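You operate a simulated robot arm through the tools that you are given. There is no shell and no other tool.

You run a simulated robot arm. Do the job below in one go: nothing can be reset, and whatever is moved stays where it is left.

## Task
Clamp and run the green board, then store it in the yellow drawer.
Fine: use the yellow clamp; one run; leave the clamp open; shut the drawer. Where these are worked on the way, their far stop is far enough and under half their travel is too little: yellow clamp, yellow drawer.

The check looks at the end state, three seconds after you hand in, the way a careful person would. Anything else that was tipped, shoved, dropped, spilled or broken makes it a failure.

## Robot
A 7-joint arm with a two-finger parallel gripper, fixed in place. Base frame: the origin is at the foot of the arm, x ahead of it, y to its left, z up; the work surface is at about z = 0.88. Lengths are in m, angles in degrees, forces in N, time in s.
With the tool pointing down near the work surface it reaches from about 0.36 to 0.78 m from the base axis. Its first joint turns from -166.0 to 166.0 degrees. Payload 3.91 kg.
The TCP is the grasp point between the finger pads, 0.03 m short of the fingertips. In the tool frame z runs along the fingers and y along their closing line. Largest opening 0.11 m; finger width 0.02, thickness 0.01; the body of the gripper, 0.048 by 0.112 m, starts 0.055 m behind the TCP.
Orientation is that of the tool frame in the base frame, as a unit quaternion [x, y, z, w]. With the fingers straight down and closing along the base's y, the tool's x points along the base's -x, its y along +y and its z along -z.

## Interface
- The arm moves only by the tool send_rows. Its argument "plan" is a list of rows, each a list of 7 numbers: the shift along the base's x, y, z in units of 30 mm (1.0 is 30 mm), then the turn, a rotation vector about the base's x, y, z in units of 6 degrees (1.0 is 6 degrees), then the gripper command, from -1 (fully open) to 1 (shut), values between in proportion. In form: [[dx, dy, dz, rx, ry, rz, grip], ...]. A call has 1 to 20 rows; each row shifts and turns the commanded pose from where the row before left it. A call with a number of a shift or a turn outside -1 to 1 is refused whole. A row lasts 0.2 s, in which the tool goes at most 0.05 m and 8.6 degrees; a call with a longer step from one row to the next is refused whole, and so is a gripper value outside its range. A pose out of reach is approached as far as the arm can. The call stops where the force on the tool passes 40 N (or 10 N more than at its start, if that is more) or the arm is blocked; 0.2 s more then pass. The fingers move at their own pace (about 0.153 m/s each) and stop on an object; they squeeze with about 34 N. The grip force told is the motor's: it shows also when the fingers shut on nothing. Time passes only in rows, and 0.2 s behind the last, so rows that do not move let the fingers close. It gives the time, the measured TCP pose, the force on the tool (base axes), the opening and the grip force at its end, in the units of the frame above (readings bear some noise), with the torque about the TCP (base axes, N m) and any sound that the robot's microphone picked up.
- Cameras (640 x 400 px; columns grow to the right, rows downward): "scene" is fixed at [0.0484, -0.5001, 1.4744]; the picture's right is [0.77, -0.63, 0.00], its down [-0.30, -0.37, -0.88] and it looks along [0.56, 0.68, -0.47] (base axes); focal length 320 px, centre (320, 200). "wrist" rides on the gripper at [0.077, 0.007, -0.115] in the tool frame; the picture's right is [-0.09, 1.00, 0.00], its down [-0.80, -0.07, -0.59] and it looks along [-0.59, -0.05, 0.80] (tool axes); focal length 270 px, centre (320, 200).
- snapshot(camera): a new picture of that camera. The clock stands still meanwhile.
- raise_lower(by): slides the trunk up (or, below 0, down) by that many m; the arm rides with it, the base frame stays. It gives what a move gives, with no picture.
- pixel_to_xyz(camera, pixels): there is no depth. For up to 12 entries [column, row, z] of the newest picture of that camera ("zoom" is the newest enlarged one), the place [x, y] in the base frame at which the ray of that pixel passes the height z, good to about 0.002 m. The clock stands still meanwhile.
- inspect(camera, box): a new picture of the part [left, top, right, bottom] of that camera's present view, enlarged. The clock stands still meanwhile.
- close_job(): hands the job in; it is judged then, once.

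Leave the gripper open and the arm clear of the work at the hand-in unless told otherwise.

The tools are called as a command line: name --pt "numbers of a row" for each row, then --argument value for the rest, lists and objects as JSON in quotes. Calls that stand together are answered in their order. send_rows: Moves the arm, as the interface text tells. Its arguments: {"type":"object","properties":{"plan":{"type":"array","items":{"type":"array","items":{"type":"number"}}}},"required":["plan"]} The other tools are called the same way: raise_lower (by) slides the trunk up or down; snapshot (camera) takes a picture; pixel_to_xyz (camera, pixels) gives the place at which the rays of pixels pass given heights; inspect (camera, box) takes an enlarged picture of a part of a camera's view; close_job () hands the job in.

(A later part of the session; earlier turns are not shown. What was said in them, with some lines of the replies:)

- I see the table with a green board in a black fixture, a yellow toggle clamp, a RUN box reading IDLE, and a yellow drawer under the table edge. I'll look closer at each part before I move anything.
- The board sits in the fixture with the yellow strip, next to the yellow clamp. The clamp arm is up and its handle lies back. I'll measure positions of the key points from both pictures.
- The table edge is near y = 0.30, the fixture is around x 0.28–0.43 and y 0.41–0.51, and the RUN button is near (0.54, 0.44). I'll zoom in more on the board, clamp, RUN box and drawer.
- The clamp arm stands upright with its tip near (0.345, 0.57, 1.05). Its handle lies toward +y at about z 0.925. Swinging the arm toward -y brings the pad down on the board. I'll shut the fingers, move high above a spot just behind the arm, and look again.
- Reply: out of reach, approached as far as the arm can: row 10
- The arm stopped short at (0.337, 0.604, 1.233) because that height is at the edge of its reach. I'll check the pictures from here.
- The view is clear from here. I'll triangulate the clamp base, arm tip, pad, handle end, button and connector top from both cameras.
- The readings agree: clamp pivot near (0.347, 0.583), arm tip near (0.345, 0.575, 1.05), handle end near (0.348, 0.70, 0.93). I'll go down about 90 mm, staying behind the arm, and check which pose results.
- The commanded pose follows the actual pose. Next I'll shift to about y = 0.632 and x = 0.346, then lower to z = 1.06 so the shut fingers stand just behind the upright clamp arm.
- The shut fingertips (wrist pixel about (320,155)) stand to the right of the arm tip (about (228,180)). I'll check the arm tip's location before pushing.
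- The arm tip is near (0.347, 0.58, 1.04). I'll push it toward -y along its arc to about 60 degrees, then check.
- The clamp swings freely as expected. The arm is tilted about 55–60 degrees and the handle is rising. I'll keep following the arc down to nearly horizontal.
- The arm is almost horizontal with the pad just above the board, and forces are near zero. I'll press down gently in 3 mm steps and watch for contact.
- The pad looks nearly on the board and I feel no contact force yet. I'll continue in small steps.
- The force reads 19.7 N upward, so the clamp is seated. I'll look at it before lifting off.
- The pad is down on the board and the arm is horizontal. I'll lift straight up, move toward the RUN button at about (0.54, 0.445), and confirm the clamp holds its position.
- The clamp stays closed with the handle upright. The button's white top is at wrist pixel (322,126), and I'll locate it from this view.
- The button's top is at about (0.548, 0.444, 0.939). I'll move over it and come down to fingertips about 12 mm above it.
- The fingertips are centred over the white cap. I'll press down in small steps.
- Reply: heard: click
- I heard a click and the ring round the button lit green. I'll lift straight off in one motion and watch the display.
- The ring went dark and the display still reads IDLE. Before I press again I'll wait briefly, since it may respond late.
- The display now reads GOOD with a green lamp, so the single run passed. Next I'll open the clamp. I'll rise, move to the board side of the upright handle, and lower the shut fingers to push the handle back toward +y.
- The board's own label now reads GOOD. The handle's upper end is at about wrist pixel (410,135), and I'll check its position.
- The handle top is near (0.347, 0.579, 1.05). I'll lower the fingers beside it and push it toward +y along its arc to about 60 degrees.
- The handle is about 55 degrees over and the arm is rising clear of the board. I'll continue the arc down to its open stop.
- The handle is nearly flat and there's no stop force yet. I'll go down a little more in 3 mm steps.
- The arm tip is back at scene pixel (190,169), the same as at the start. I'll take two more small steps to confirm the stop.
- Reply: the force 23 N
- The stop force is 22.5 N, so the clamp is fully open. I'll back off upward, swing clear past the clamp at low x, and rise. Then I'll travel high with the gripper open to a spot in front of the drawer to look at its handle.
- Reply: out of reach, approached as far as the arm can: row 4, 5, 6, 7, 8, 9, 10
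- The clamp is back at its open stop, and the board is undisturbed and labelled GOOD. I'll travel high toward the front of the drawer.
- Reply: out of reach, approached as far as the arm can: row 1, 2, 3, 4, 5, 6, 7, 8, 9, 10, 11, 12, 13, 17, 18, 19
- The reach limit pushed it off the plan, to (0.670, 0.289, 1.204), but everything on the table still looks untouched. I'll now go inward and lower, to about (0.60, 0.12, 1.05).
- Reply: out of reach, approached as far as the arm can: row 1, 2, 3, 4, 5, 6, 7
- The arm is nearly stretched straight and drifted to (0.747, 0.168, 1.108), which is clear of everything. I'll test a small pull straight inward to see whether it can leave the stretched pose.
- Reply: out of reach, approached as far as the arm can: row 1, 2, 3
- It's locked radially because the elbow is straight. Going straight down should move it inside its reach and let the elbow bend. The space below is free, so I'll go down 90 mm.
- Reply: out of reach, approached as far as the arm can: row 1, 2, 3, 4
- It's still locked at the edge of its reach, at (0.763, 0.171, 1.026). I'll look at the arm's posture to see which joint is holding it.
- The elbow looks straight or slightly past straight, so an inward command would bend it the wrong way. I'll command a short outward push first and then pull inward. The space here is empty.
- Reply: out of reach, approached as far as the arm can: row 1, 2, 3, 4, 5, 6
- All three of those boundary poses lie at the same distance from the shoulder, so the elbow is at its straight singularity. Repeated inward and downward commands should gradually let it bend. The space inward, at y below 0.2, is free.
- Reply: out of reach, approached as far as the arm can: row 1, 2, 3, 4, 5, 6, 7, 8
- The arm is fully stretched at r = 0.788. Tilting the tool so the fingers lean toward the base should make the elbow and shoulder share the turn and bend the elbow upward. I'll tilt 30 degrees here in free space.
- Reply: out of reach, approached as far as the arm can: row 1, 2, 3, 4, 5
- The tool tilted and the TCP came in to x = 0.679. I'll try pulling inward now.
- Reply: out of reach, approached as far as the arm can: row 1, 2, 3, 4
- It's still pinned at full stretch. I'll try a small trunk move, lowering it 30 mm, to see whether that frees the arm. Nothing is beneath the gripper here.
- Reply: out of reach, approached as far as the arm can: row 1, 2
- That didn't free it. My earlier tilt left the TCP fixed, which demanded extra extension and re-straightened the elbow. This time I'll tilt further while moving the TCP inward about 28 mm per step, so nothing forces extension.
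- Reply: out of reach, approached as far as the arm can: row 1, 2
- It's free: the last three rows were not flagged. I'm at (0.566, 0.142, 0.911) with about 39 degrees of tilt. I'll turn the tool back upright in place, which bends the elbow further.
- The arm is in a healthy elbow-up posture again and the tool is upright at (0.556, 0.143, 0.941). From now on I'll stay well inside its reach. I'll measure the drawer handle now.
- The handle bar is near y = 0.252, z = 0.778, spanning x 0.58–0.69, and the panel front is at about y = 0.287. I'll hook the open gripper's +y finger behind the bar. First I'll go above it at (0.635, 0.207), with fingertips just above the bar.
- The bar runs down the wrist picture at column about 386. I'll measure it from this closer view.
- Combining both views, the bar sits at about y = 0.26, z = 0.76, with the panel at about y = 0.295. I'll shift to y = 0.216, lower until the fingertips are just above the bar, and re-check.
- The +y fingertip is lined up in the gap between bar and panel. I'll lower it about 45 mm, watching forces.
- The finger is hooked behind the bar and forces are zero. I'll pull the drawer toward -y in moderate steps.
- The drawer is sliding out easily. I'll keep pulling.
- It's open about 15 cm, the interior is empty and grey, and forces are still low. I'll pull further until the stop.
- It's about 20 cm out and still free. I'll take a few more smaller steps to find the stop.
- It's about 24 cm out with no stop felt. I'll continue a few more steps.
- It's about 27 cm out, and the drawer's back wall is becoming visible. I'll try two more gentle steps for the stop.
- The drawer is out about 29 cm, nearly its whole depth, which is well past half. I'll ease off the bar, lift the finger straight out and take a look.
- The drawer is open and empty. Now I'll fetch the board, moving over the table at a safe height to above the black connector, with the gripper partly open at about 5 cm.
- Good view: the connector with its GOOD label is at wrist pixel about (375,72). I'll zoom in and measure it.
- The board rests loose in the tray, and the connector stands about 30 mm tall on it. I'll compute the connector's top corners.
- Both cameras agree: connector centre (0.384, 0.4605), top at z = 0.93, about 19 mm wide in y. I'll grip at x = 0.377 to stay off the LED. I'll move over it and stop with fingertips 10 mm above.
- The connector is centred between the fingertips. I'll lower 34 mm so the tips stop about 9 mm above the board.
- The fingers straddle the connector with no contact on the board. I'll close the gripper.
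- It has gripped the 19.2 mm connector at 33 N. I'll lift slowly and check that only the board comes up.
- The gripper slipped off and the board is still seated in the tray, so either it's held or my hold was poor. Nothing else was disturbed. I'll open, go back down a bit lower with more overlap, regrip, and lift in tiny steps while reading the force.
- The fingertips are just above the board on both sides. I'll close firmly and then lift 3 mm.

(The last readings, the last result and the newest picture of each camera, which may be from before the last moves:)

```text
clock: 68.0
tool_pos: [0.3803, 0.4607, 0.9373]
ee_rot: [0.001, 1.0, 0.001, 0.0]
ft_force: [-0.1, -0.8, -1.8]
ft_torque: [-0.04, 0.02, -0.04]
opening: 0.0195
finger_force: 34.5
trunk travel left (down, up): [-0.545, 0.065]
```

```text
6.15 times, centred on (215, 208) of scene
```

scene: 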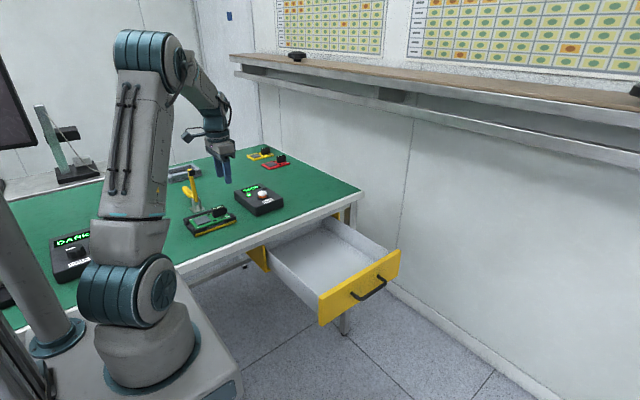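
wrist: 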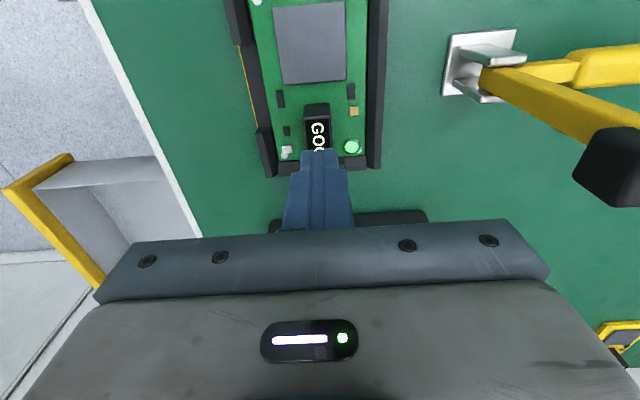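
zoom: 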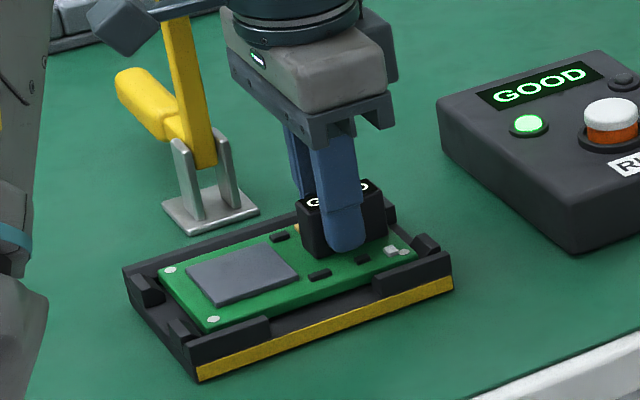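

The force is about -1.8 N after the 3 mm lift, so some load is on the fingers. I'll lift another 6 mm slowly and look.

send_rows --pt "0 0 0.1 0 0 0 1" --pt "0 0 0.1 0 0 0 1"

inspect --camera "scene" --box '[175, 175, 255, 240]'

inspect --camera "wrist" --box '[220, 60, 420, 240]'

```text
clock: 68.5
tool_pos: [0.3801, 0.4619, 0.9435]
ee_rot: [0.0, 1.0, 0.001, 0.001]
ft_force: [0.4, 0.3, -2.1]
ft_torque: [-0.01, -0.02, -0.01]
opening: 0.0194
finger_force: 33.5
trunk travel left (down, up): [-0.545, 0.065]
```

```text
6.15 times, centred on (215, 208) of scene
```

zoom: 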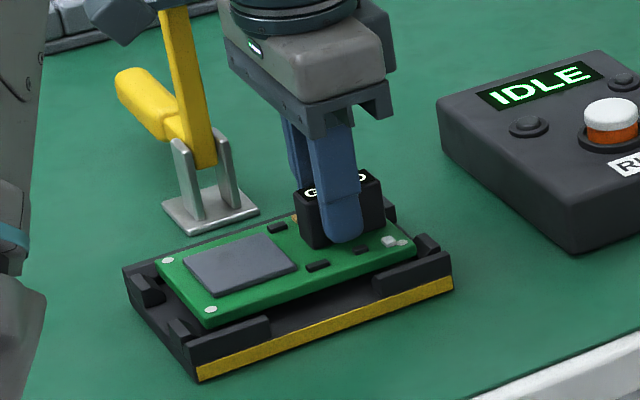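

```text
2.22 times, centred on (320, 150) of wrist
```

zoom: 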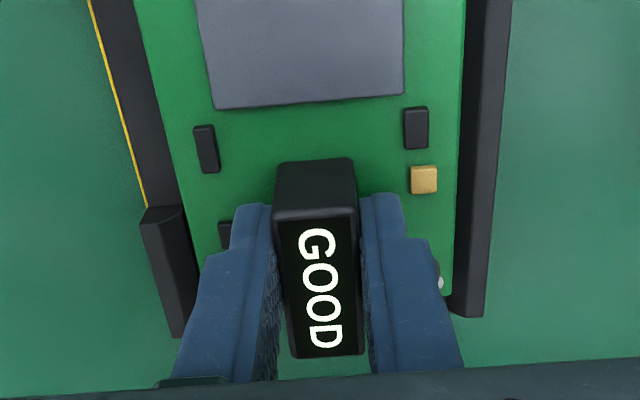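

The board is now lifting out level, and the station has gone back to IDLE since the board is off it. The board's label still shows GOOD. The hold slipped at higher speed last time, so I'll continue slowly.

send_rows --pt "0 0 0.12 0 0 0 1" --pt "0 0 0.15 0 0 0 1" --pt "0 0 0.15 0 0 0 1" --pt "0 0 0.15 0 0 0 1" --pt "0 0 0.15 0 0 0 1"

inspect --camera "scene" --box '[165, 160, 265, 240]'

inspect --camera "wrist" --box '[220, 60, 420, 240]'

```text
clock: 69.8
tool_pos: [0.38, 0.4612, 0.9657]
ee_rot: [0.0, 1.0, 0.0, 0.001]
ft_force: [0.3, -0.7, -0.2]
ft_torque: [0.01, -0.01, -0.01]
opening: 0.0192
finger_force: 34.1
trunk travel left (down, up): [-0.545, 0.065]
```

```text
5.00 times, centred on (215, 200) of scene
```

zoom: 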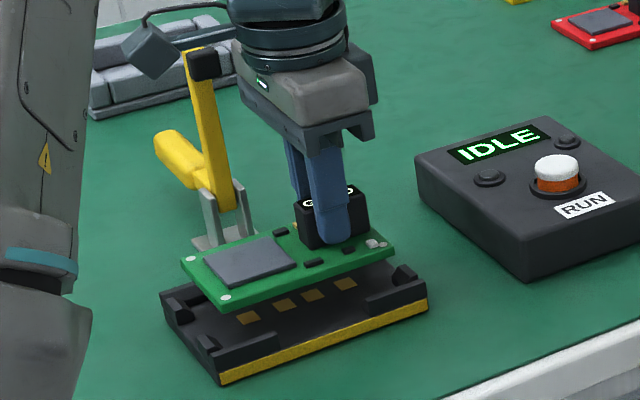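

```text
2.22 times, centred on (320, 150) of wrist
```

zoom: 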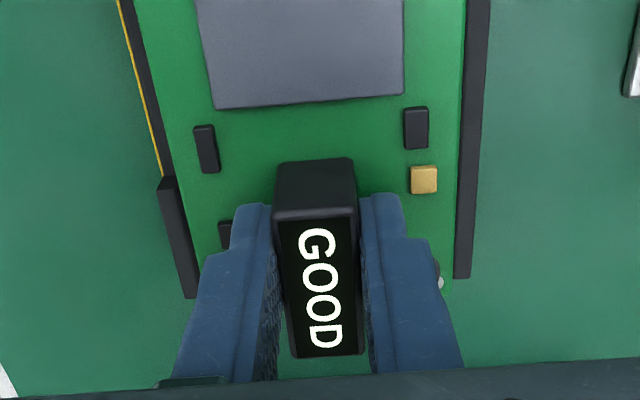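

The hold is stable and the board looks level. I'll lift slowly to z of about 1.03 before moving sideways.

send_rows --pt "0 0 0.15 0 0 0 1" --pt "0 0 0.22 0 0 0 1" --pt "0 0 0.3 0 0 0 1" --pt "0 0 0.3 0 0 0 1" --pt "0 0 0.3 0 0 0 1" --pt "0 0 0.3 0 0 0 1" --pt "0 0 0.3 0 0 0 1" --pt "0 0 0.2 0 0 0 1" --pt "0 0 0.1 0 0 0 1"

snapshot --camera "scene"

inspect --camera "wrist" --box '[220, 60, 420, 240]'

```text
clock: 71.8
tool_pos: [0.38, 0.4617, 1.0299]
ee_rot: [0.0, 1.0, 0.001, 0.001]
ft_force: [-0.5, 0.3, -1.0]
ft_torque: [0.03, -0.05, 0.01]
opening: 0.0194
finger_force: 33.9
trunk travel left (down, up): [-0.545, 0.065]
```

```text
taken
```

scene: 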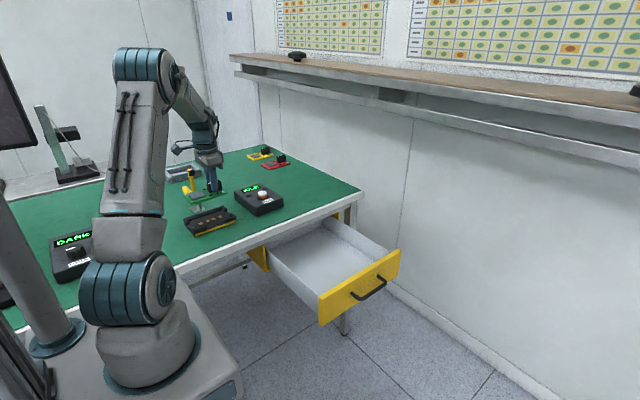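

```text
2.22 times, centred on (320, 150) of wrist
```

zoom: 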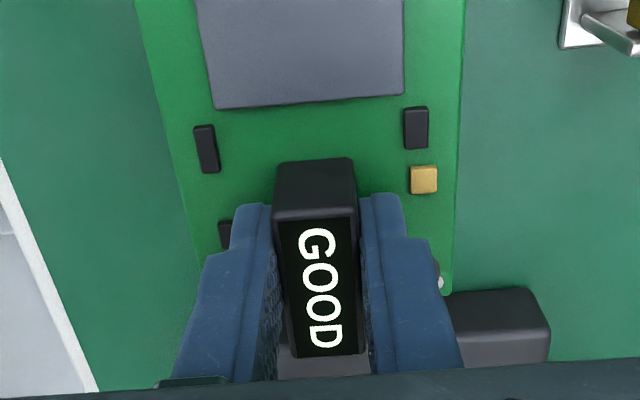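

The board is held firmly at about z = 1.0. I'll measure the drawer's interior from the scene camera before carrying the board over.

inspect --camera "scene" --box '[250, 200, 410, 330]'

```text
3.08 times, centred on (330, 265) of scene
```

zoom: 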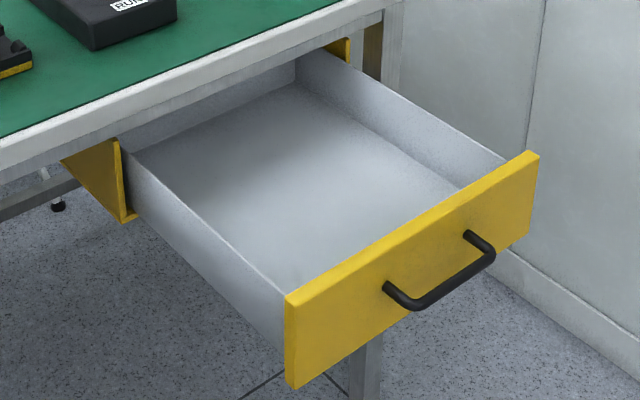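

pixel_to_xyz --camera "zoom" --pixels '[[285, 298, 0.8], [285, 298, 0.82], [285, 298, 0.84], [538, 153, 0.82], [293, 388, 0.7], [293, 388, 0.68], [134, 152, 0.71], [295, 85, 0.71], [296, 62, 0.8], [283, 290, 0.8], [500, 160, 0.8], [460, 188, 0.71]]'

```text
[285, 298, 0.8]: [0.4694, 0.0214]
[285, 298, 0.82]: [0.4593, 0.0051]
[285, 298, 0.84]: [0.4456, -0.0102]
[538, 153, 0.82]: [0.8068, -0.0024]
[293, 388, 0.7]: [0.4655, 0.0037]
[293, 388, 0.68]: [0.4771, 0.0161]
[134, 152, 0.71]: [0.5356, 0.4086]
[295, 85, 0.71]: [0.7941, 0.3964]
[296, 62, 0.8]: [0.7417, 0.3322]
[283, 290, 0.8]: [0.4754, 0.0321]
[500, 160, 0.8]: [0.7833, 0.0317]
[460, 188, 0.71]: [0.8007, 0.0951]
```

The drawer interior spans x 0.475–0.785 and y 0.02–0.38, with its floor near z = 0.72 and the panel top at 0.82. I'll carry the board smoothly at z = 1.03 to above (0.64, 0.14).

send_rows --pt "0.15 -0.2 0 0 0 0 1" --pt "0.3 -0.37 0 0 0 0 1" --pt "0.45 -0.56 0 0 0 0 1" --pt "0.48 -0.596 0 0 0 0 1" --pt "0.48 -0.596 0 0 0 0 1" --pt "0.48 -0.596 0 0 0 0 1" --pt "0.48 -0.596 0 0 0 0 1" --pt "0.48 -0.596 0 0 0 0 1" --pt "0.48 -0.596 0 0 0 0 1" --pt "0.48 -0.596 0 0 0 0 1" --pt "0.48 -0.596 0 0 0 0 1" --pt "0.48 -0.596 0 0 0 0 1" --pt "0.48 -0.596 0 0 0 0 1" --pt "0.48 -0.596 0 0 0 0 1" --pt "0.48 -0.596 0 0 0 0 1" --pt "0.48 -0.596 0 0 0 0 1" --pt "0.48 -0.596 0 0 0 0 1" --pt "0.45 -0.56 0 0 0 0 1" --pt "0.3 -0.37 0 0 0 0 1" --pt "0.15 -0.2 0 0 0 0 1"

snapshot --camera "wrist"

snapshot --camera "scene"

```text
clock: 76.0
tool_pos: [0.6353, 0.1434, 1.0315]
ee_rot: [0.0, 1.0, 0.001, 0.001]
ft_force: [-0.1, 0.2, -1.2]
ft_torque: [-0.02, -0.07, 0.03]
opening: 0.0192
finger_force: 33.8
trunk travel left (down, up): [-0.545, 0.065]
```

```text
taken
```

wrist: 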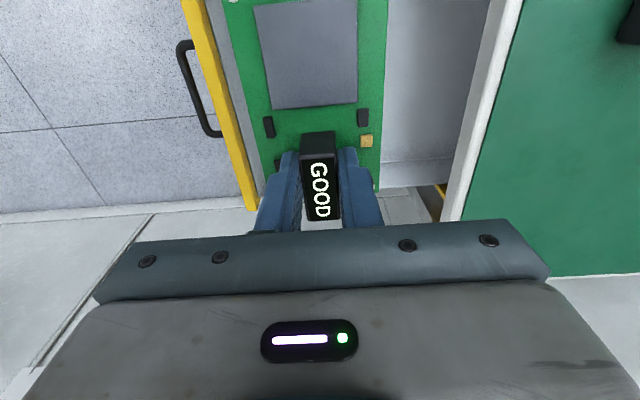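

```text
taken
```

scene: 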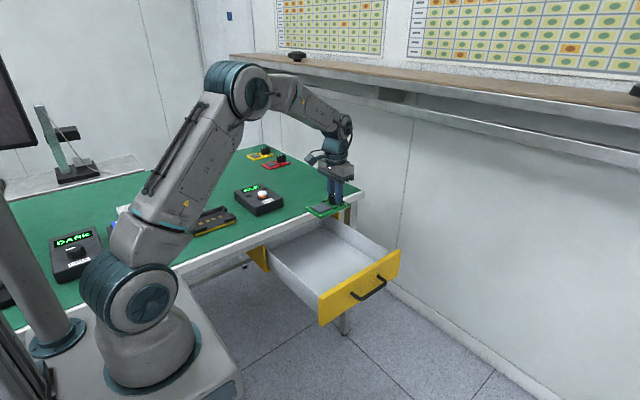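

The board hangs over the open drawer, clear of the panel and the table edge. I'll lower it to about z = 0.81 and check again.

send_rows --pt "0 0 -0.25 0 0 0 1" --pt "0 0 -0.5 0 0 0 1" --pt "0 0 -0.5 0 0 0 1" --pt "0 0 -0.5 0 0 0 1" --pt "0 0 -0.5 0 0 0 1" --pt "0 0 -0.5 0 0 0 1" --pt "0 0 -0.5 0 0 0 1" --pt "0 0 -0.5 0 0 0 1" --pt "0 0 -0.5 0 0 0 1" --pt "0 0 -0.5 0 0 0 1" --pt "0 0 -0.5 0 0 0 1" --pt "0 0 -0.5 0 0 0 1" --pt "0 0 -0.5 0 0 0 1" --pt "0 0 -0.5 0 0 0 1" --pt "0 0 -0.4 0 0 0 1" --pt "0 0 -0.2 0 0 0 1"

snapshot --camera "wrist"

inspect --camera "scene" --box '[250, 180, 410, 330]'

```text
clock: 79.3
tool_pos: [0.6364, 0.1419, 0.8091]
ee_rot: [0.0, 1.0, 0.001, 0.0]
ft_force: [-0.5, -0.1, -0.8]
ft_torque: [0.03, -0.01, 0.01]
opening: 0.0194
finger_force: 34.2
trunk travel left (down, up): [-0.545, 0.065]
```

```text
taken
```

wrist: 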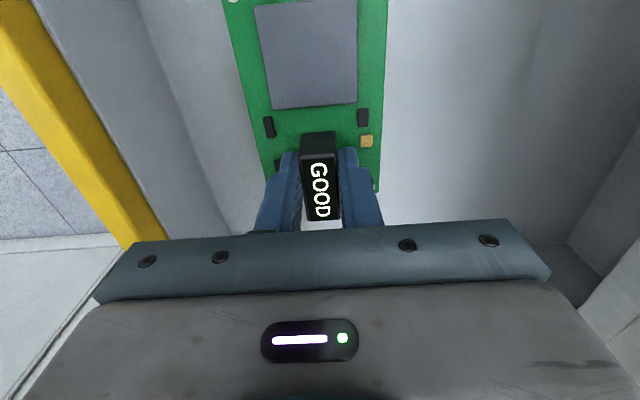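

```text
2.67 times, centred on (330, 255) of scene
```

zoom: 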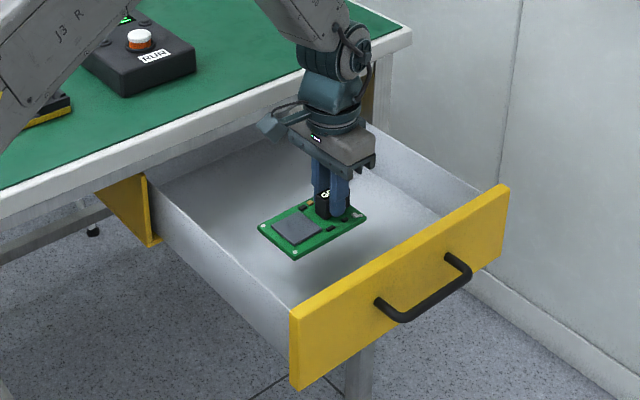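

The board is inside the drawer walls and above the floor. I'll keep lowering gently and watch for touch-down.

send_rows --pt "0 0 -0.25 0 0 0 1" --pt "0 0 -0.25 0 0 0 1" --pt "0 0 -0.25 0 0 0 1" --pt "0 0 -0.2 0 0 0 1" --pt "0 0 -0.1 0 0 0 1"

inspect --camera "scene" --box '[290, 210, 370, 270]'

```text
clock: 80.5
tool_pos: [0.6375, 0.1411, 0.7782]
ee_rot: [0.0, 1.0, 0.001, 0.001]
ft_force: [-0.2, -0.2, -2.0]
ft_torque: [-0.02, -0.02, -0.01]
opening: 0.0191
finger_force: 34.2
trunk travel left (down, up): [-0.545, 0.065]
```

```text
6.67 times, centred on (330, 240) of scene
```

zoom: 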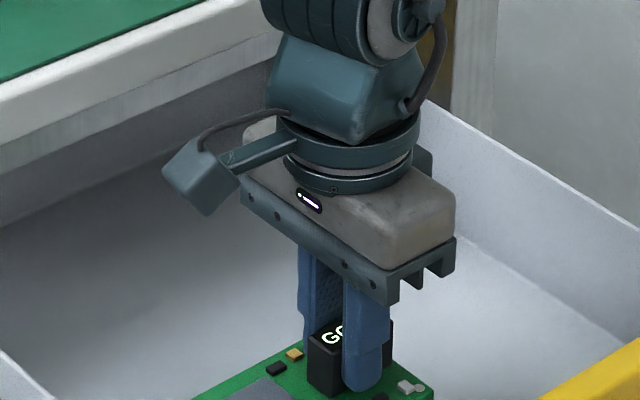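

No contact yet at z = 0.778. I'll continue in 3 mm steps.

send_rows --pt "0 0 -0.1 0 0 0 1" --pt "0 0 -0.1 0 0 0 1" --pt "0 0 -0.1 0 0 0 1"

inspect --camera "scene" --box '[290, 215, 370, 285]'

```text
clock: 81.3
tool_pos: [0.6364, 0.1427, 0.7684]
ee_rot: [0.0, 1.0, 0.0, 0.001]
ft_force: [-0.5, 0.8, -0.6]
ft_torque: [0.01, -0.02, -0.05]
opening: 0.019
finger_force: 34.1
trunk travel left (down, up): [-0.545, 0.065]
```

```text
5.71 times, centred on (330, 250) of scene
```

zoom: 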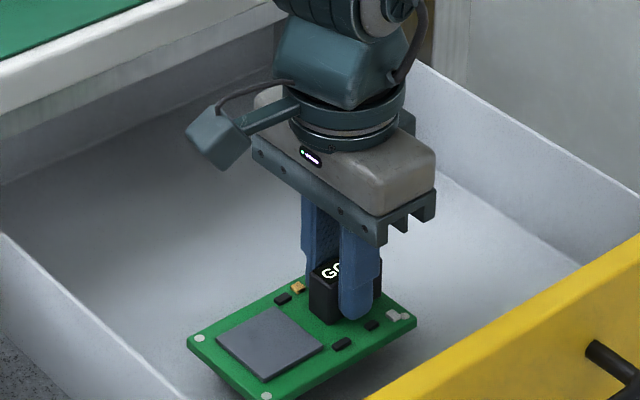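

The board still hovers with a soft shadow under it. I'll continue in small steps.

send_rows --pt "0 0 -0.1 0 0 0 1" --pt "0 0 -0.1 0 0 0 1"

inspect --camera "scene" --box '[290, 215, 370, 285]'

```text
clock: 82.0
tool_pos: [0.6351, 0.1429, 0.7635]
ee_rot: [0.0, 1.0, 0.0, 0.001]
ft_force: [-0.3, -0.1, -1.1]
ft_torque: [-0.02, -0.04, 0.01]
opening: 0.0192
finger_force: 34.2
trunk travel left (down, up): [-0.545, 0.065]
```

```text
5.71 times, centred on (330, 250) of scene
```

zoom: 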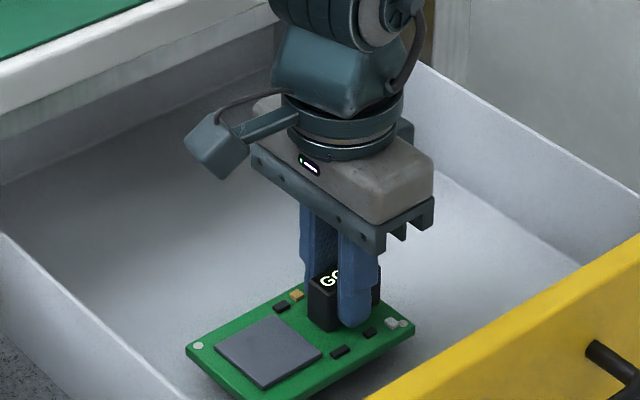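

No contact yet at z = 0.7635. I'll continue.

send_rows --pt "0 0 -0.1 0 0 0 1" --pt "0 0 -0.1 0 0 0 1"

inspect --camera "scene" --box '[290, 215, 370, 285]'

```text
clock: 82.5
tool_pos: [0.636, 0.1434, 0.7564]
ee_rot: [0.0, 1.0, 0.001, 0.0]
ft_force: [0.5, 0.4, -1.4]
ft_torque: [0.02, -0.07, 0.0]
opening: 0.0192
finger_force: 34.2
trunk travel left (down, up): [-0.545, 0.065]
```

```text
5.71 times, centred on (330, 250) of scene
```

zoom: 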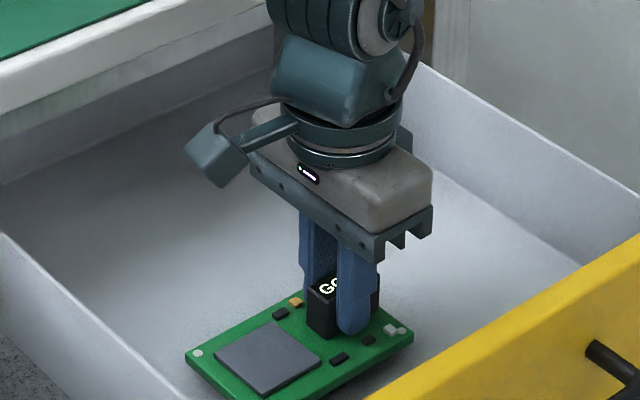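

Still hovering. I'll continue in 3 mm steps.

send_rows --pt "0 0 -0.1 0 0 0 1" --pt "0 0 -0.1 0 0 0 1"

inspect --camera "scene" --box '[290, 215, 370, 285]'

```text
clock: 83.2
tool_pos: [0.6354, 0.1439, 0.7506]
ee_rot: [0.0, 1.0, 0.002, 0.001]
ft_force: [0.3, 0.4, -0.6]
ft_torque: [0.01, 0.01, 0.0]
opening: 0.0192
finger_force: 33.9
trunk travel left (down, up): [-0.545, 0.065]
```

```text
5.71 times, centred on (330, 250) of scene
```

zoom: 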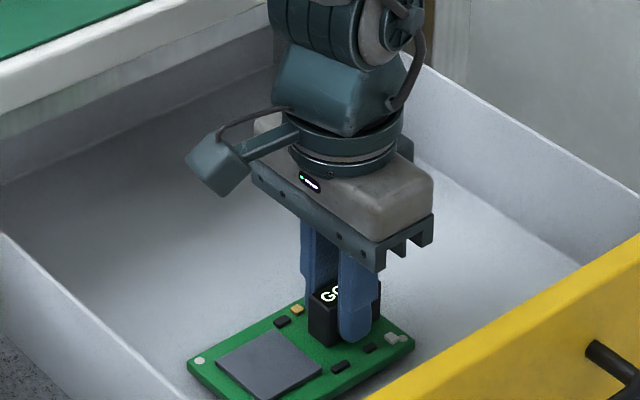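

The force is still near zero. I'll continue in 3 mm steps.

send_rows --pt "0 0 -0.1 0 0 0 1" --pt "0 0 -0.1 0 0 0 1"

inspect --camera "scene" --box '[290, 225, 370, 295]'

```text
clock: 83.8
tool_pos: [0.6362, 0.1419, 0.7439]
ee_rot: [0.0, 1.0, 0.002, 0.001]
ft_force: [-1.2, -0.2, -1.9]
ft_torque: [0.01, -0.04, -0.01]
opening: 0.0192
finger_force: 34.1
trunk travel left (down, up): [-0.545, 0.065]
```

```text
5.71 times, centred on (330, 260) of scene
```

zoom: 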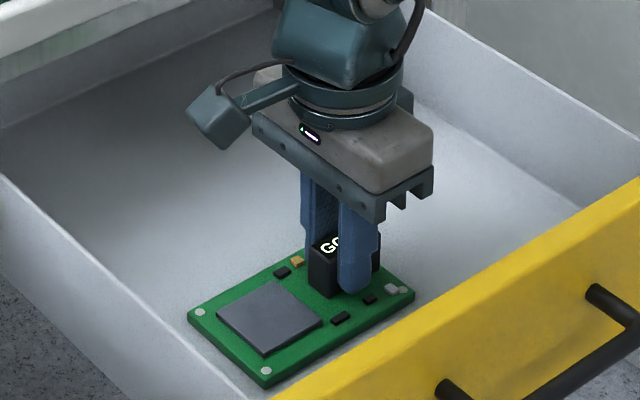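

It looks very close to the floor now. I'll take two smaller steps.

send_rows --pt "0 0 -0.08 0 0 0 1" --pt "0 0 0 0 0 0 1"

inspect --camera "scene" --box '[300, 245, 360, 295]'

```text
clock: 84.3
tool_pos: [0.6351, 0.1435, 0.7428]
ee_rot: [0.0, 1.0, 0.001, 0.002]
ft_force: [-0.5, 0.1, 13.8]
ft_torque: [-0.15, 1.09, -0.05]
opening: 0.0193
finger_force: 34.5
trunk travel left (down, up): [-0.545, 0.065]
```

```text
8.00 times, centred on (330, 270) of scene
```

zoom: 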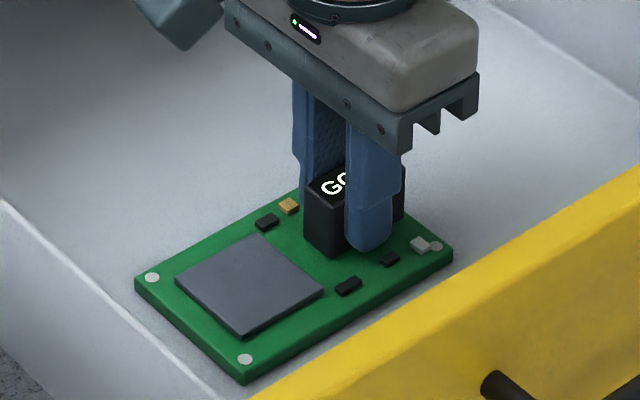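

Touch-down: 13.8 N upward. I'll ease up about 1 mm to relieve the load, then open the fingers just enough to clear the connector.

send_rows --pt "0 0 0.04 0 0 0 1" --pt "0 0 0 0 0 0 1"

send_rows --pt "0 0 0 0 0 0 0.42" --pt "0 0 0 0 0 0 0.42" --pt "0 0 0 0 0 0 0.42"

inspect --camera "scene" --box '[300, 245, 360, 295]'

inspect --camera "wrist" --box '[220, 60, 420, 240]'

```text
clock: 85.0
tool_pos: [0.6352, 0.1418, 0.7437]
ee_rot: [0.0, 1.0, 0.001, 0.0]
ft_force: [-0.5, -0.2, 4.3]
ft_torque: [-0.02, -0.22, 0.02]
opening: 0.0193
finger_force: 34.6
trunk travel left (down, up): [-0.545, 0.065]
```

```text
clock: 85.8
tool_pos: [0.6362, 0.1419, 0.7436]
ee_rot: [0.0, 1.0, 0.001, 0.0]
ft_force: [-0.1, 0.1, 0.1]
ft_torque: [0.02, 0.01, -0.02]
opening: 0.032
finger_force: 0.1
trunk travel left (down, up): [-0.545, 0.065]
```

```text
8.00 times, centred on (330, 270) of scene
```

zoom: 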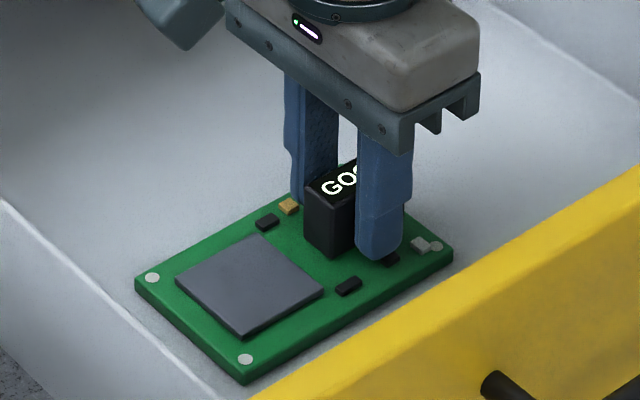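

```text
2.22 times, centred on (320, 150) of wrist
```

zoom: 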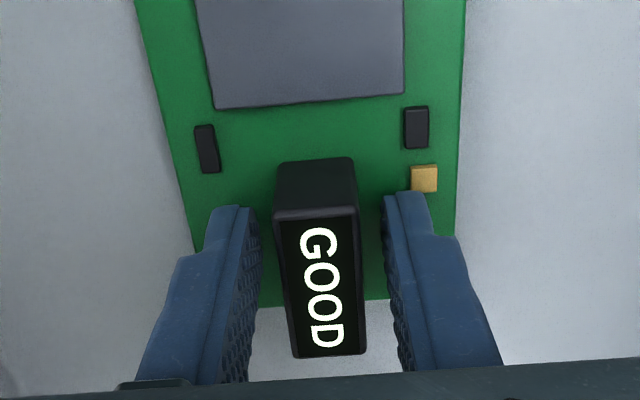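

The board lies flat in the drawer and the fingers are clear on both sides. I'll lift straight out to z of about 0.96.

send_rows --pt "0 0 0.2 0 0 0 0.42" --pt "0 0 0.4 0 0 0 0.42" --pt "0 0 0.6 0 0 0 0.42" --pt "0 0 0.9 0 0 0 0.42" --pt "0 0 0.9 0 0 0 0.42" --pt "0 0 0.9 0 0 0 0.2" --pt "0 0 0.9 0 0 0 -0.3" --pt "0 0 0.9 0 0 0 -1" --pt "0 0 0.9 0 0 0 -1" --pt "0 0 0.5 0 0 0 -1" --pt "0 0 0 0 0 0 -1"

snapshot --camera "wrist"

snapshot --camera "scene"

```text
clock: 88.2
tool_pos: [0.6361, 0.1427, 0.9589]
ee_rot: [0.0, 1.0, 0.001, 0.002]
ft_force: [0.9, 0.9, -0.4]
ft_torque: [0.01, 0.02, -0.02]
opening: 0.1097
finger_force: 0.1
trunk travel left (down, up): [-0.545, 0.065]
```

```text
taken
```

wrist: 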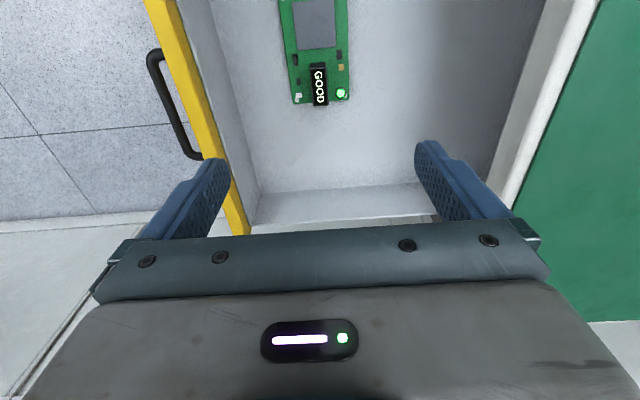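

```text
taken
```

scene: 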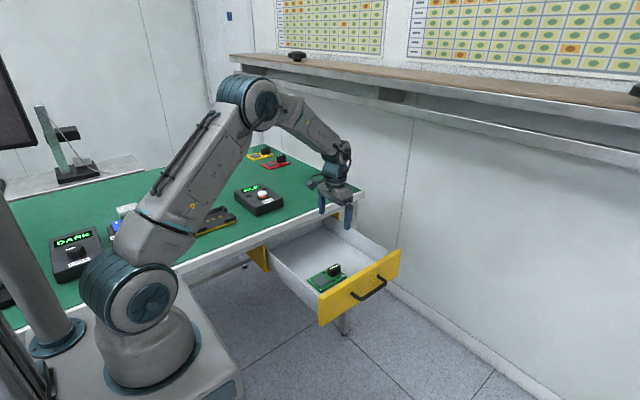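

The board rests in the drawer and the gripper is clear. To shut the drawer, I'll move to the front of it at height, then lower so the +y finger's outer face is in front of the handle bar.

send_rows --pt "0 -0.94 0 0 0 0 -1" --pt "0 -0.94 0 0 0 0 -1" --pt "0 -0.94 0 0 0 0 -1" --pt "0 -0.94 0 0 0 0 -1" --pt "0 -0.94 0 0 0 0 -1" --pt "0 -0.94 0 0 0 0 -1" --pt "0 -0.94 0 0 0 0 -1" --pt "0 -0.94 0 0 0 0 -1" --pt "0 -0.94 0 0 0 0 -1" --pt "0 -0.98 0 0 0 0 -1" --pt "0 0 -0.8 0 0 0 -1" --pt "0 0 -0.8 0 0 0 -1" --pt "0 0 -0.8 0 0 0 -1" --pt "0 0 -0.8 0 0 0 -1" --pt "0 0 0 0 0 0 -1"

snapshot --camera "wrist"

inspect --camera "scene" --box '[270, 190, 450, 330]'

```text
clock: 91.3
tool_pos: [0.6374, -0.1399, 0.8621]
ee_rot: [0.001, 1.0, 0.0, 0.002]
ft_force: [-0.7, -0.3, -0.3]
ft_torque: [-0.01, -0.02, -0.02]
opening: 0.1104
finger_force: 0.0
trunk travel left (down, up): [-0.545, 0.065]
```

```text
taken
```

wrist: 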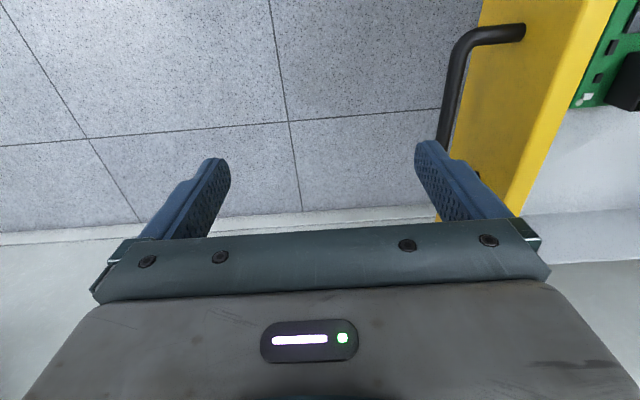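

```text
2.86 times, centred on (360, 260) of scene
```

zoom: 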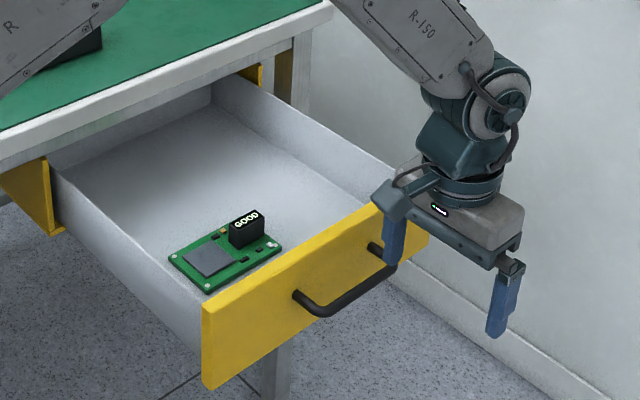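

I'll check the handle bar's position from this view, at wrist pixel about (452,90), before going lower.

pixel_to_xyz --camera "wrist" --pixels '[[453, 90, 0.76], [453, 90, 0.77], [444, 130, 0.76], [520, 32, 0.76]]'

pixel_to_xyz --camera "zoom" --pixels '[[345, 300, 0.76], [345, 300, 0.77], [320, 312, 0.76]]'

```text
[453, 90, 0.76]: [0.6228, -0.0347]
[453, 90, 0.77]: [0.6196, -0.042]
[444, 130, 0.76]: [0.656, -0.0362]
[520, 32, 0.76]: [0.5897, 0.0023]
```

```text
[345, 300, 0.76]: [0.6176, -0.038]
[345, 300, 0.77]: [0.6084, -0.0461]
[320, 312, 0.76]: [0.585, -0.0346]
```

The bar is at about y = -0.036 and z = 0.76, with the finger 3 cm in front of it. I'll lower to z = 0.775 beside it.

send_rows --pt "0 0 -0.95 0 0 0 -1" --pt "0 0 -0.95 0 0 0 -1" --pt "0 0 -0.95 0 0 0 -1" --pt "0 0 0 0 0 0 -1"

inspect --camera "scene" --box '[290, 210, 430, 330]'

snapshot --camera "wrist"

```text
clock: 92.3
tool_pos: [0.6377, -0.1414, 0.7775]
ee_rot: [0.0, 1.0, 0.001, 0.001]
ft_force: [-0.3, 0.6, 0.5]
ft_torque: [-0.02, 0.0, 0.0]
opening: 0.1099
finger_force: 0.0
trunk travel left (down, up): [-0.545, 0.065]
```

```text
3.33 times, centred on (360, 270) of scene
```

zoom: 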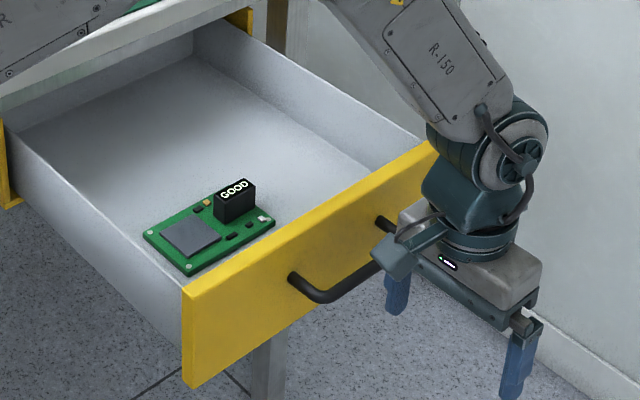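

```text
taken
```

wrist: 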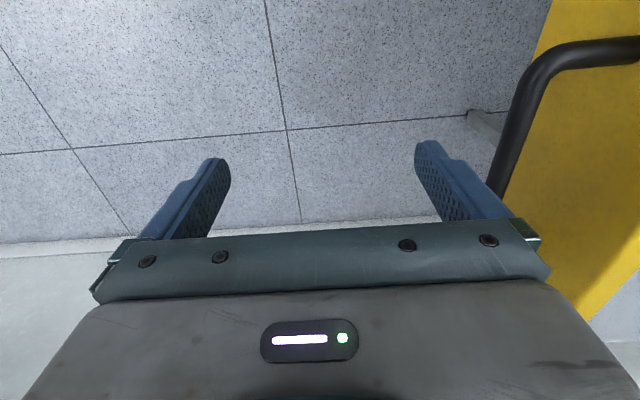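

The finger is in front of the bar. I'll push the drawer in slowly, first until contact.

send_rows --pt "0 0.4 0 0 0 0 -1" --pt "0 0.4 0 0 0 0 -1" --pt "0 0.3 0 0 0 0 -1" --pt "0 0.3 0 0 0 0 -1" --pt "0 0.3 0 0 0 0 -1" --pt "0 0.3 0 0 0 0 -1"

inspect --camera "scene" --box '[260, 190, 420, 330]'

```text
clock: 93.8
tool_pos: [0.6359, -0.0788, 0.7764]
ee_rot: [0.001, 1.0, 0.001, 0.001]
ft_force: [-1.3, 0.6, 0.4]
ft_torque: [0.03, 0.02, 0.0]
opening: 0.11
finger_force: 0.0
trunk travel left (down, up): [-0.545, 0.065]
```

```text
2.86 times, centred on (340, 260) of scene
```

zoom: 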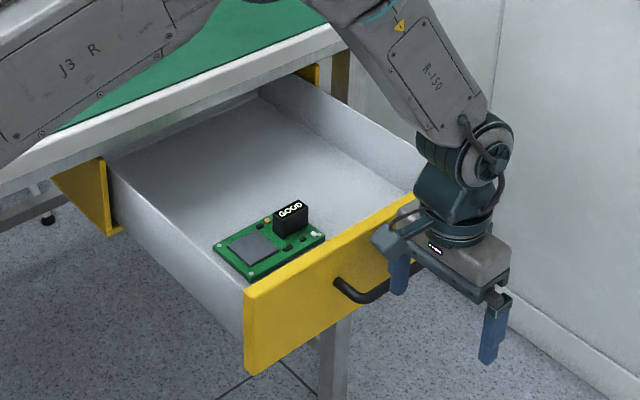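

The drawer is moving in and the board is riding along without sliding. I'll continue steadily.

send_rows --pt "0 0.35 0 0 0 0 -1" --pt "0 0.4 0 0 0 0 -1" --pt "0 0.45 0 0 0 0 -1" --pt "0 0.45 0 0 0 0 -1" --pt "0 0.45 0 0 0 0 -1" --pt "0 0.45 0 0 0 0 -1" --pt "0 0.45 0 0 0 0 -1" --pt "0 0.45 0 0 0 0 -1" --pt "0 0.45 0 0 0 0 -1" --pt "0 0.45 0 0 0 0 -1" --pt "0 0.45 0 0 0 0 -1" --pt "0 0.4 0 0 0 0 -1" --pt "0 0.3 0 0 0 0 -1"

inspect --camera "scene" --box '[240, 180, 400, 320]'

snapshot --camera "wrist"

```text
clock: 96.5
tool_pos: [0.6358, 0.0858, 0.776]
ee_rot: [0.0, 1.0, 0.001, 0.001]
ft_force: [1.2, -0.5, -0.6]
ft_torque: [-0.02, 0.0, -0.01]
opening: 0.1097
finger_force: 0.0
trunk travel left (down, up): [-0.545, 0.065]
```

```text
2.86 times, centred on (320, 250) of scene
```

zoom: 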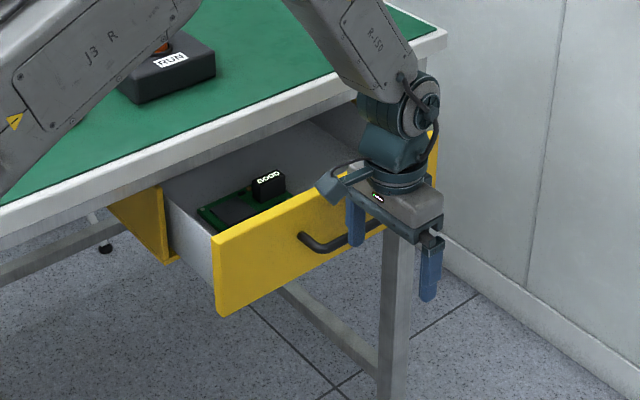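

```text
taken
```

wrist: 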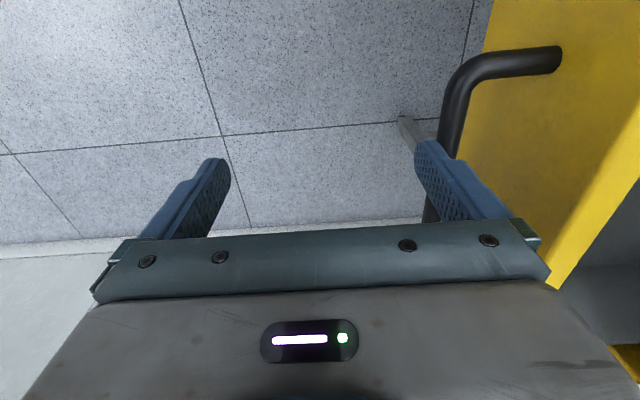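

About 10 cm is left. I'll continue to push, slowing near the end.

send_rows --pt "0 0.35 0 0 0 0 -1" --pt "0 0.4 0 0 0 0 -1" --pt "0 0.4 0 0 0 0 -1" --pt "0 0.4 0 0 0 0 -1" --pt "0 0.4 0 0 0 0 -1" --pt "0 0.3 0 0 0 0 -1" --pt "0 0.25 0 0 0 0 -1"

inspect --camera "scene" --box '[240, 180, 400, 320]'

```text
clock: 98.2
tool_pos: [0.635, 0.159, 0.7763]
ee_rot: [0.0, 1.0, 0.001, 0.001]
ft_force: [0.5, 0.4, -0.5]
ft_torque: [-0.03, -0.01, 0.01]
opening: 0.1096
finger_force: 0.1
trunk travel left (down, up): [-0.545, 0.065]
```

```text
2.86 times, centred on (320, 250) of scene
```

zoom: 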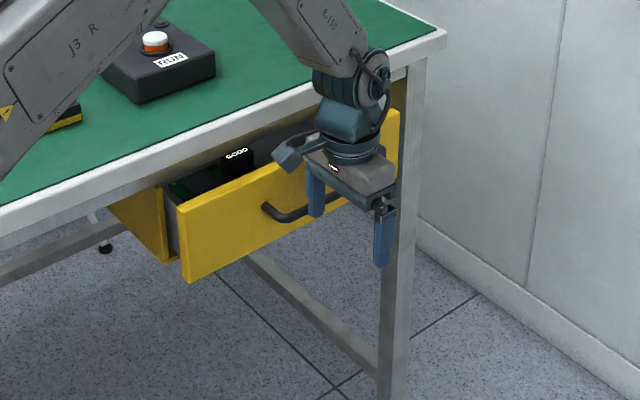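

About 3 cm is left, and the board passes under the table edge with clearance. I'll continue gently.

send_rows --pt "0 0.25 0 0 0 0 -1" --pt "0 0.2 0 0 0 0 -1" --pt "0 0.2 0 0 0 0 -1" --pt "0 0.15 0 0 0 0 -1"

inspect --camera "scene" --box '[240, 190, 380, 290]'

```text
clock: 99.2
tool_pos: [0.6361, 0.1852, 0.7762]
ee_rot: [0.001, 1.0, 0.0, 0.001]
ft_force: [-0.3, -0.3, 0.9]
ft_torque: [0.04, 0.0, -0.03]
opening: 0.1097
finger_force: 0.0
trunk travel left (down, up): [-0.545, 0.065]
```

```text
4.00 times, centred on (310, 240) of scene
```

zoom: 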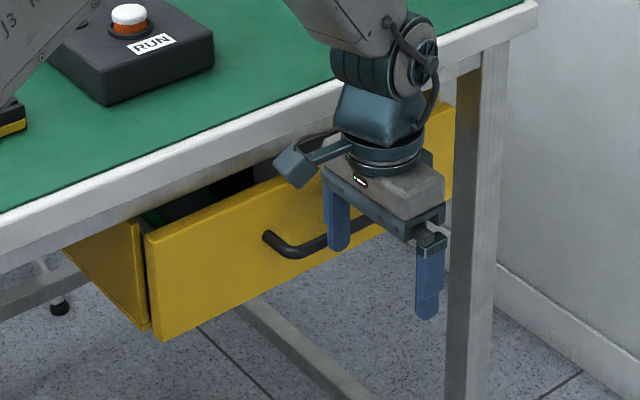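

Nearly shut, with a small gap left at the cabinet side. I'll continue in 3 mm steps until it stops.

send_rows --pt "0 0.1 0 0 0 0 -1" --pt "0 0.1 0 0 0 0 -1" --pt "0 0.1 0 0 0 0 -1"

inspect --camera "scene" --box '[240, 190, 380, 290]'

```text
clock: 100.0
tool_pos: [0.6347, 0.1931, 0.7747]
ee_rot: [0.0, 1.0, 0.001, 0.001]
ft_force: [-0.1, -0.2, 0.2]
ft_torque: [0.01, -0.04, 0.01]
opening: 0.1099
finger_force: 0.0
trunk travel left (down, up): [-0.545, 0.065]
```

```text
4.00 times, centred on (310, 240) of scene
```

zoom: 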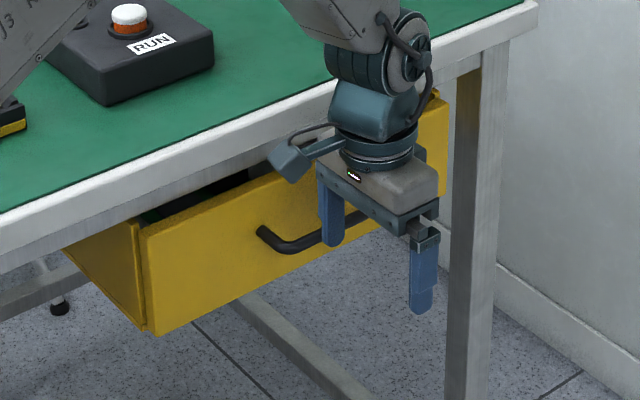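

The gap is closing. I'll push a bit more until I feel the stop.

send_rows --pt "0 0.08 0 0 0 0 -1" --pt "0 0.08 0 0 0 0 -1" --pt "0 0 0 0 0 0 -1"

inspect --camera "scene" --box '[240, 190, 380, 290]'

```text
clock: 100.8
tool_pos: [0.6359, 0.1954, 0.7753]
ee_rot: [0.0, 1.0, 0.0, 0.0]
ft_force: [0.8, -8.7, 0.9]
ft_torque: [-0.14, -0.02, 0.05]
opening: 0.1055
finger_force: 0.0
trunk travel left (down, up): [-0.545, 0.065]
```

```text
4.00 times, centred on (310, 240) of scene
```

zoom: 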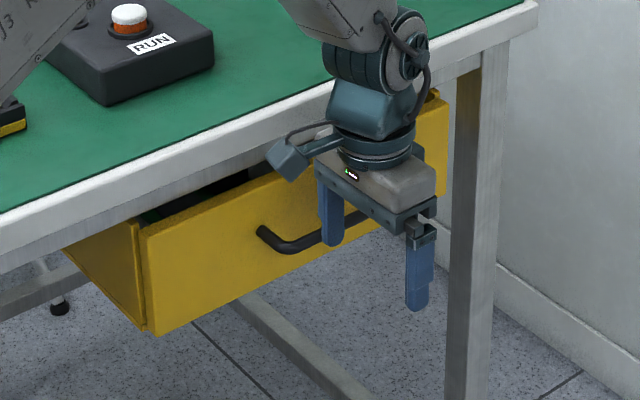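

The drawer is shut: 8.7 N of resistance, and the panel's corner is back at its starting pixel, about (265.6, 245). I'll back straight off the handle, then rise and retreat clear.

send_rows --pt "0 -0.3 0 0 0 0 -1" --pt "0 -0.6 0 0 0 0 -1" --pt "0 -0.8 0 0 0 0 -1" --pt "0 -0.8 0 0 0 0 -1" --pt "0 0 0.9 0 0 0 -1" --pt "0 0 0.9 0 0 0 -1" --pt "0 0 0.9 0 0 0 -1" --pt "0 0 0.9 0 0 0 -1" --pt "0 0 0.9 0 0 0 -1" --pt "0 0 0.9 0 0 0 -1" --pt "0 0 0.9 0 0 0 -1" --pt "-0.5 -0.5 0.6 0 0 0 -1" --pt "-0.5 -0.5 0.6 0 0 0 -1" --pt "-0.5 -0.5 0.6 0 0 0 -1" --pt "-0.5 -0.5 0.3 0 0 0 -1" --pt "-0.5 -0.5 0 0 0 0 -1" --pt "-0.5 -0.5 0 0 0 0 -1" --pt "0 0 0 0 0 0 -1"

snapshot --camera "scene"

snapshot --camera "wrist"

```text
clock: 104.5
tool_pos: [0.5454, 0.0321, 1.028]
ee_rot: [0.0, 1.0, 0.001, 0.001]
ft_force: [0.4, 0.2, -0.5]
ft_torque: [-0.02, -0.01, 0.0]
opening: 0.1101
finger_force: 0.1
trunk travel left (down, up): [-0.545, 0.065]
```

```text
taken
```

scene: 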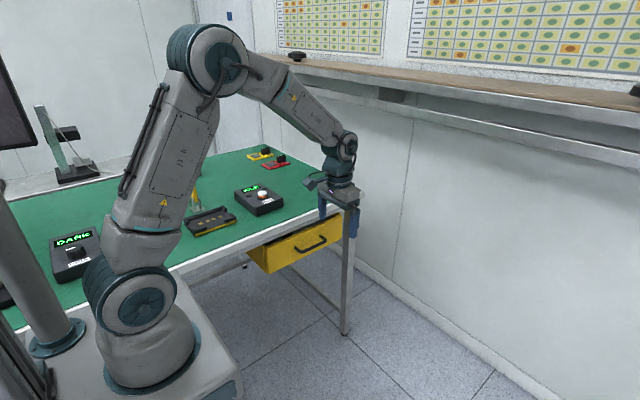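

```text
taken
```

wrist: 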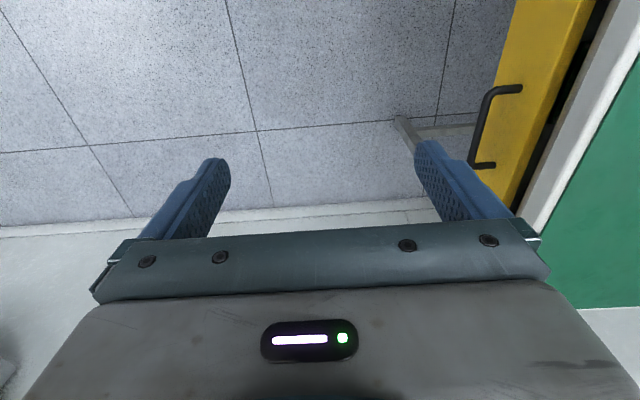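

The drawer is shut. The clamp is partly hidden by the arm, so I'll swing further away to check the whole table and to park clear.

send_rows --pt "-0.4 -0.8 0.2 0 0 0 -1" --pt "-0.4 -0.8 0.2 0 0 0 -1" --pt "-0.4 -0.8 0.2 0 0 0 -1" --pt "-0.4 -0.8 0.2 0 0 0 -1" --pt "-0.4 -0.8 0.2 0 0 0 -1" --pt "-0.4 -0.8 0.2 0 0 0 -1" --pt "-0.4 -0.8 0 0 0 0 -1" --pt "-0.4 -0.8 0 0 0 0 -1" --pt "0 0 0 0 0 0 -1"

snapshot --camera "scene"

inspect --camera "scene" --box '[150, 130, 380, 290]'

```text
clock: 106.5
tool_pos: [0.4502, -0.1599, 1.0621]
ee_rot: [0.0, 1.0, 0.001, 0.001]
ft_force: [-0.9, 0.6, -0.4]
ft_torque: [-0.02, -0.03, -0.01]
opening: 0.11
finger_force: 0.0
trunk travel left (down, up): [-0.545, 0.065]
```

```text
taken
```

scene: 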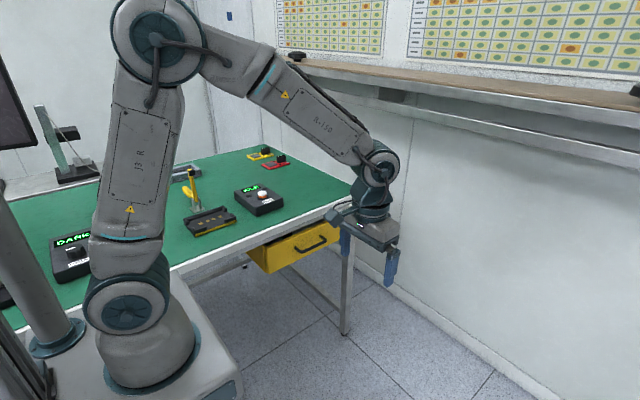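

```text
2.50 times, centred on (265, 210) of scene
```

zoom: 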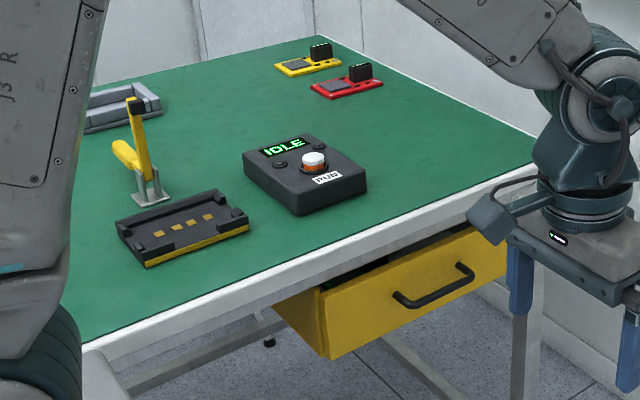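

Final check:
- The clamp is open.
- The RUN box is back to IDLE after one GOOD run.
- The tray is empty, with the board in the shut drawer.
- The other boards are undisturbed.
- The gripper is open and the arm is clear.

I'm handing in.

close_job

```text
The job is handed in.
```

The green board was clamped, run once with a GOOD result, and stored in the yellow drawer. I've handed the job in; no verdict came back with it.

- **Clamp:** the yellow clamp is open at its stop, as it was at the start.
- **Run:** I pressed RUN once. The box showed GOOD, then went back to IDLE when the board came off the tray.
- **Drawer:** I pulled it out about 29 cm without reaching its far stop, which is well past half of its 37 cm depth. It is shut again with the board lying flat inside.
- **Everything else:** the other boards and the tray look undisturbed. The gripper is open and the arm is parked clear.

- **Grip slip:** my first grip on the board slipped as I lifted, but the board stayed seated in its tray. The second, slower lift held.
- **Arm drift:** on the way to the drawer the arm locked at full stretch and drifted off its planned path. I saw no sign that it touched anything. I lowered the trunk 3 cm while freeing it, and it is still there.
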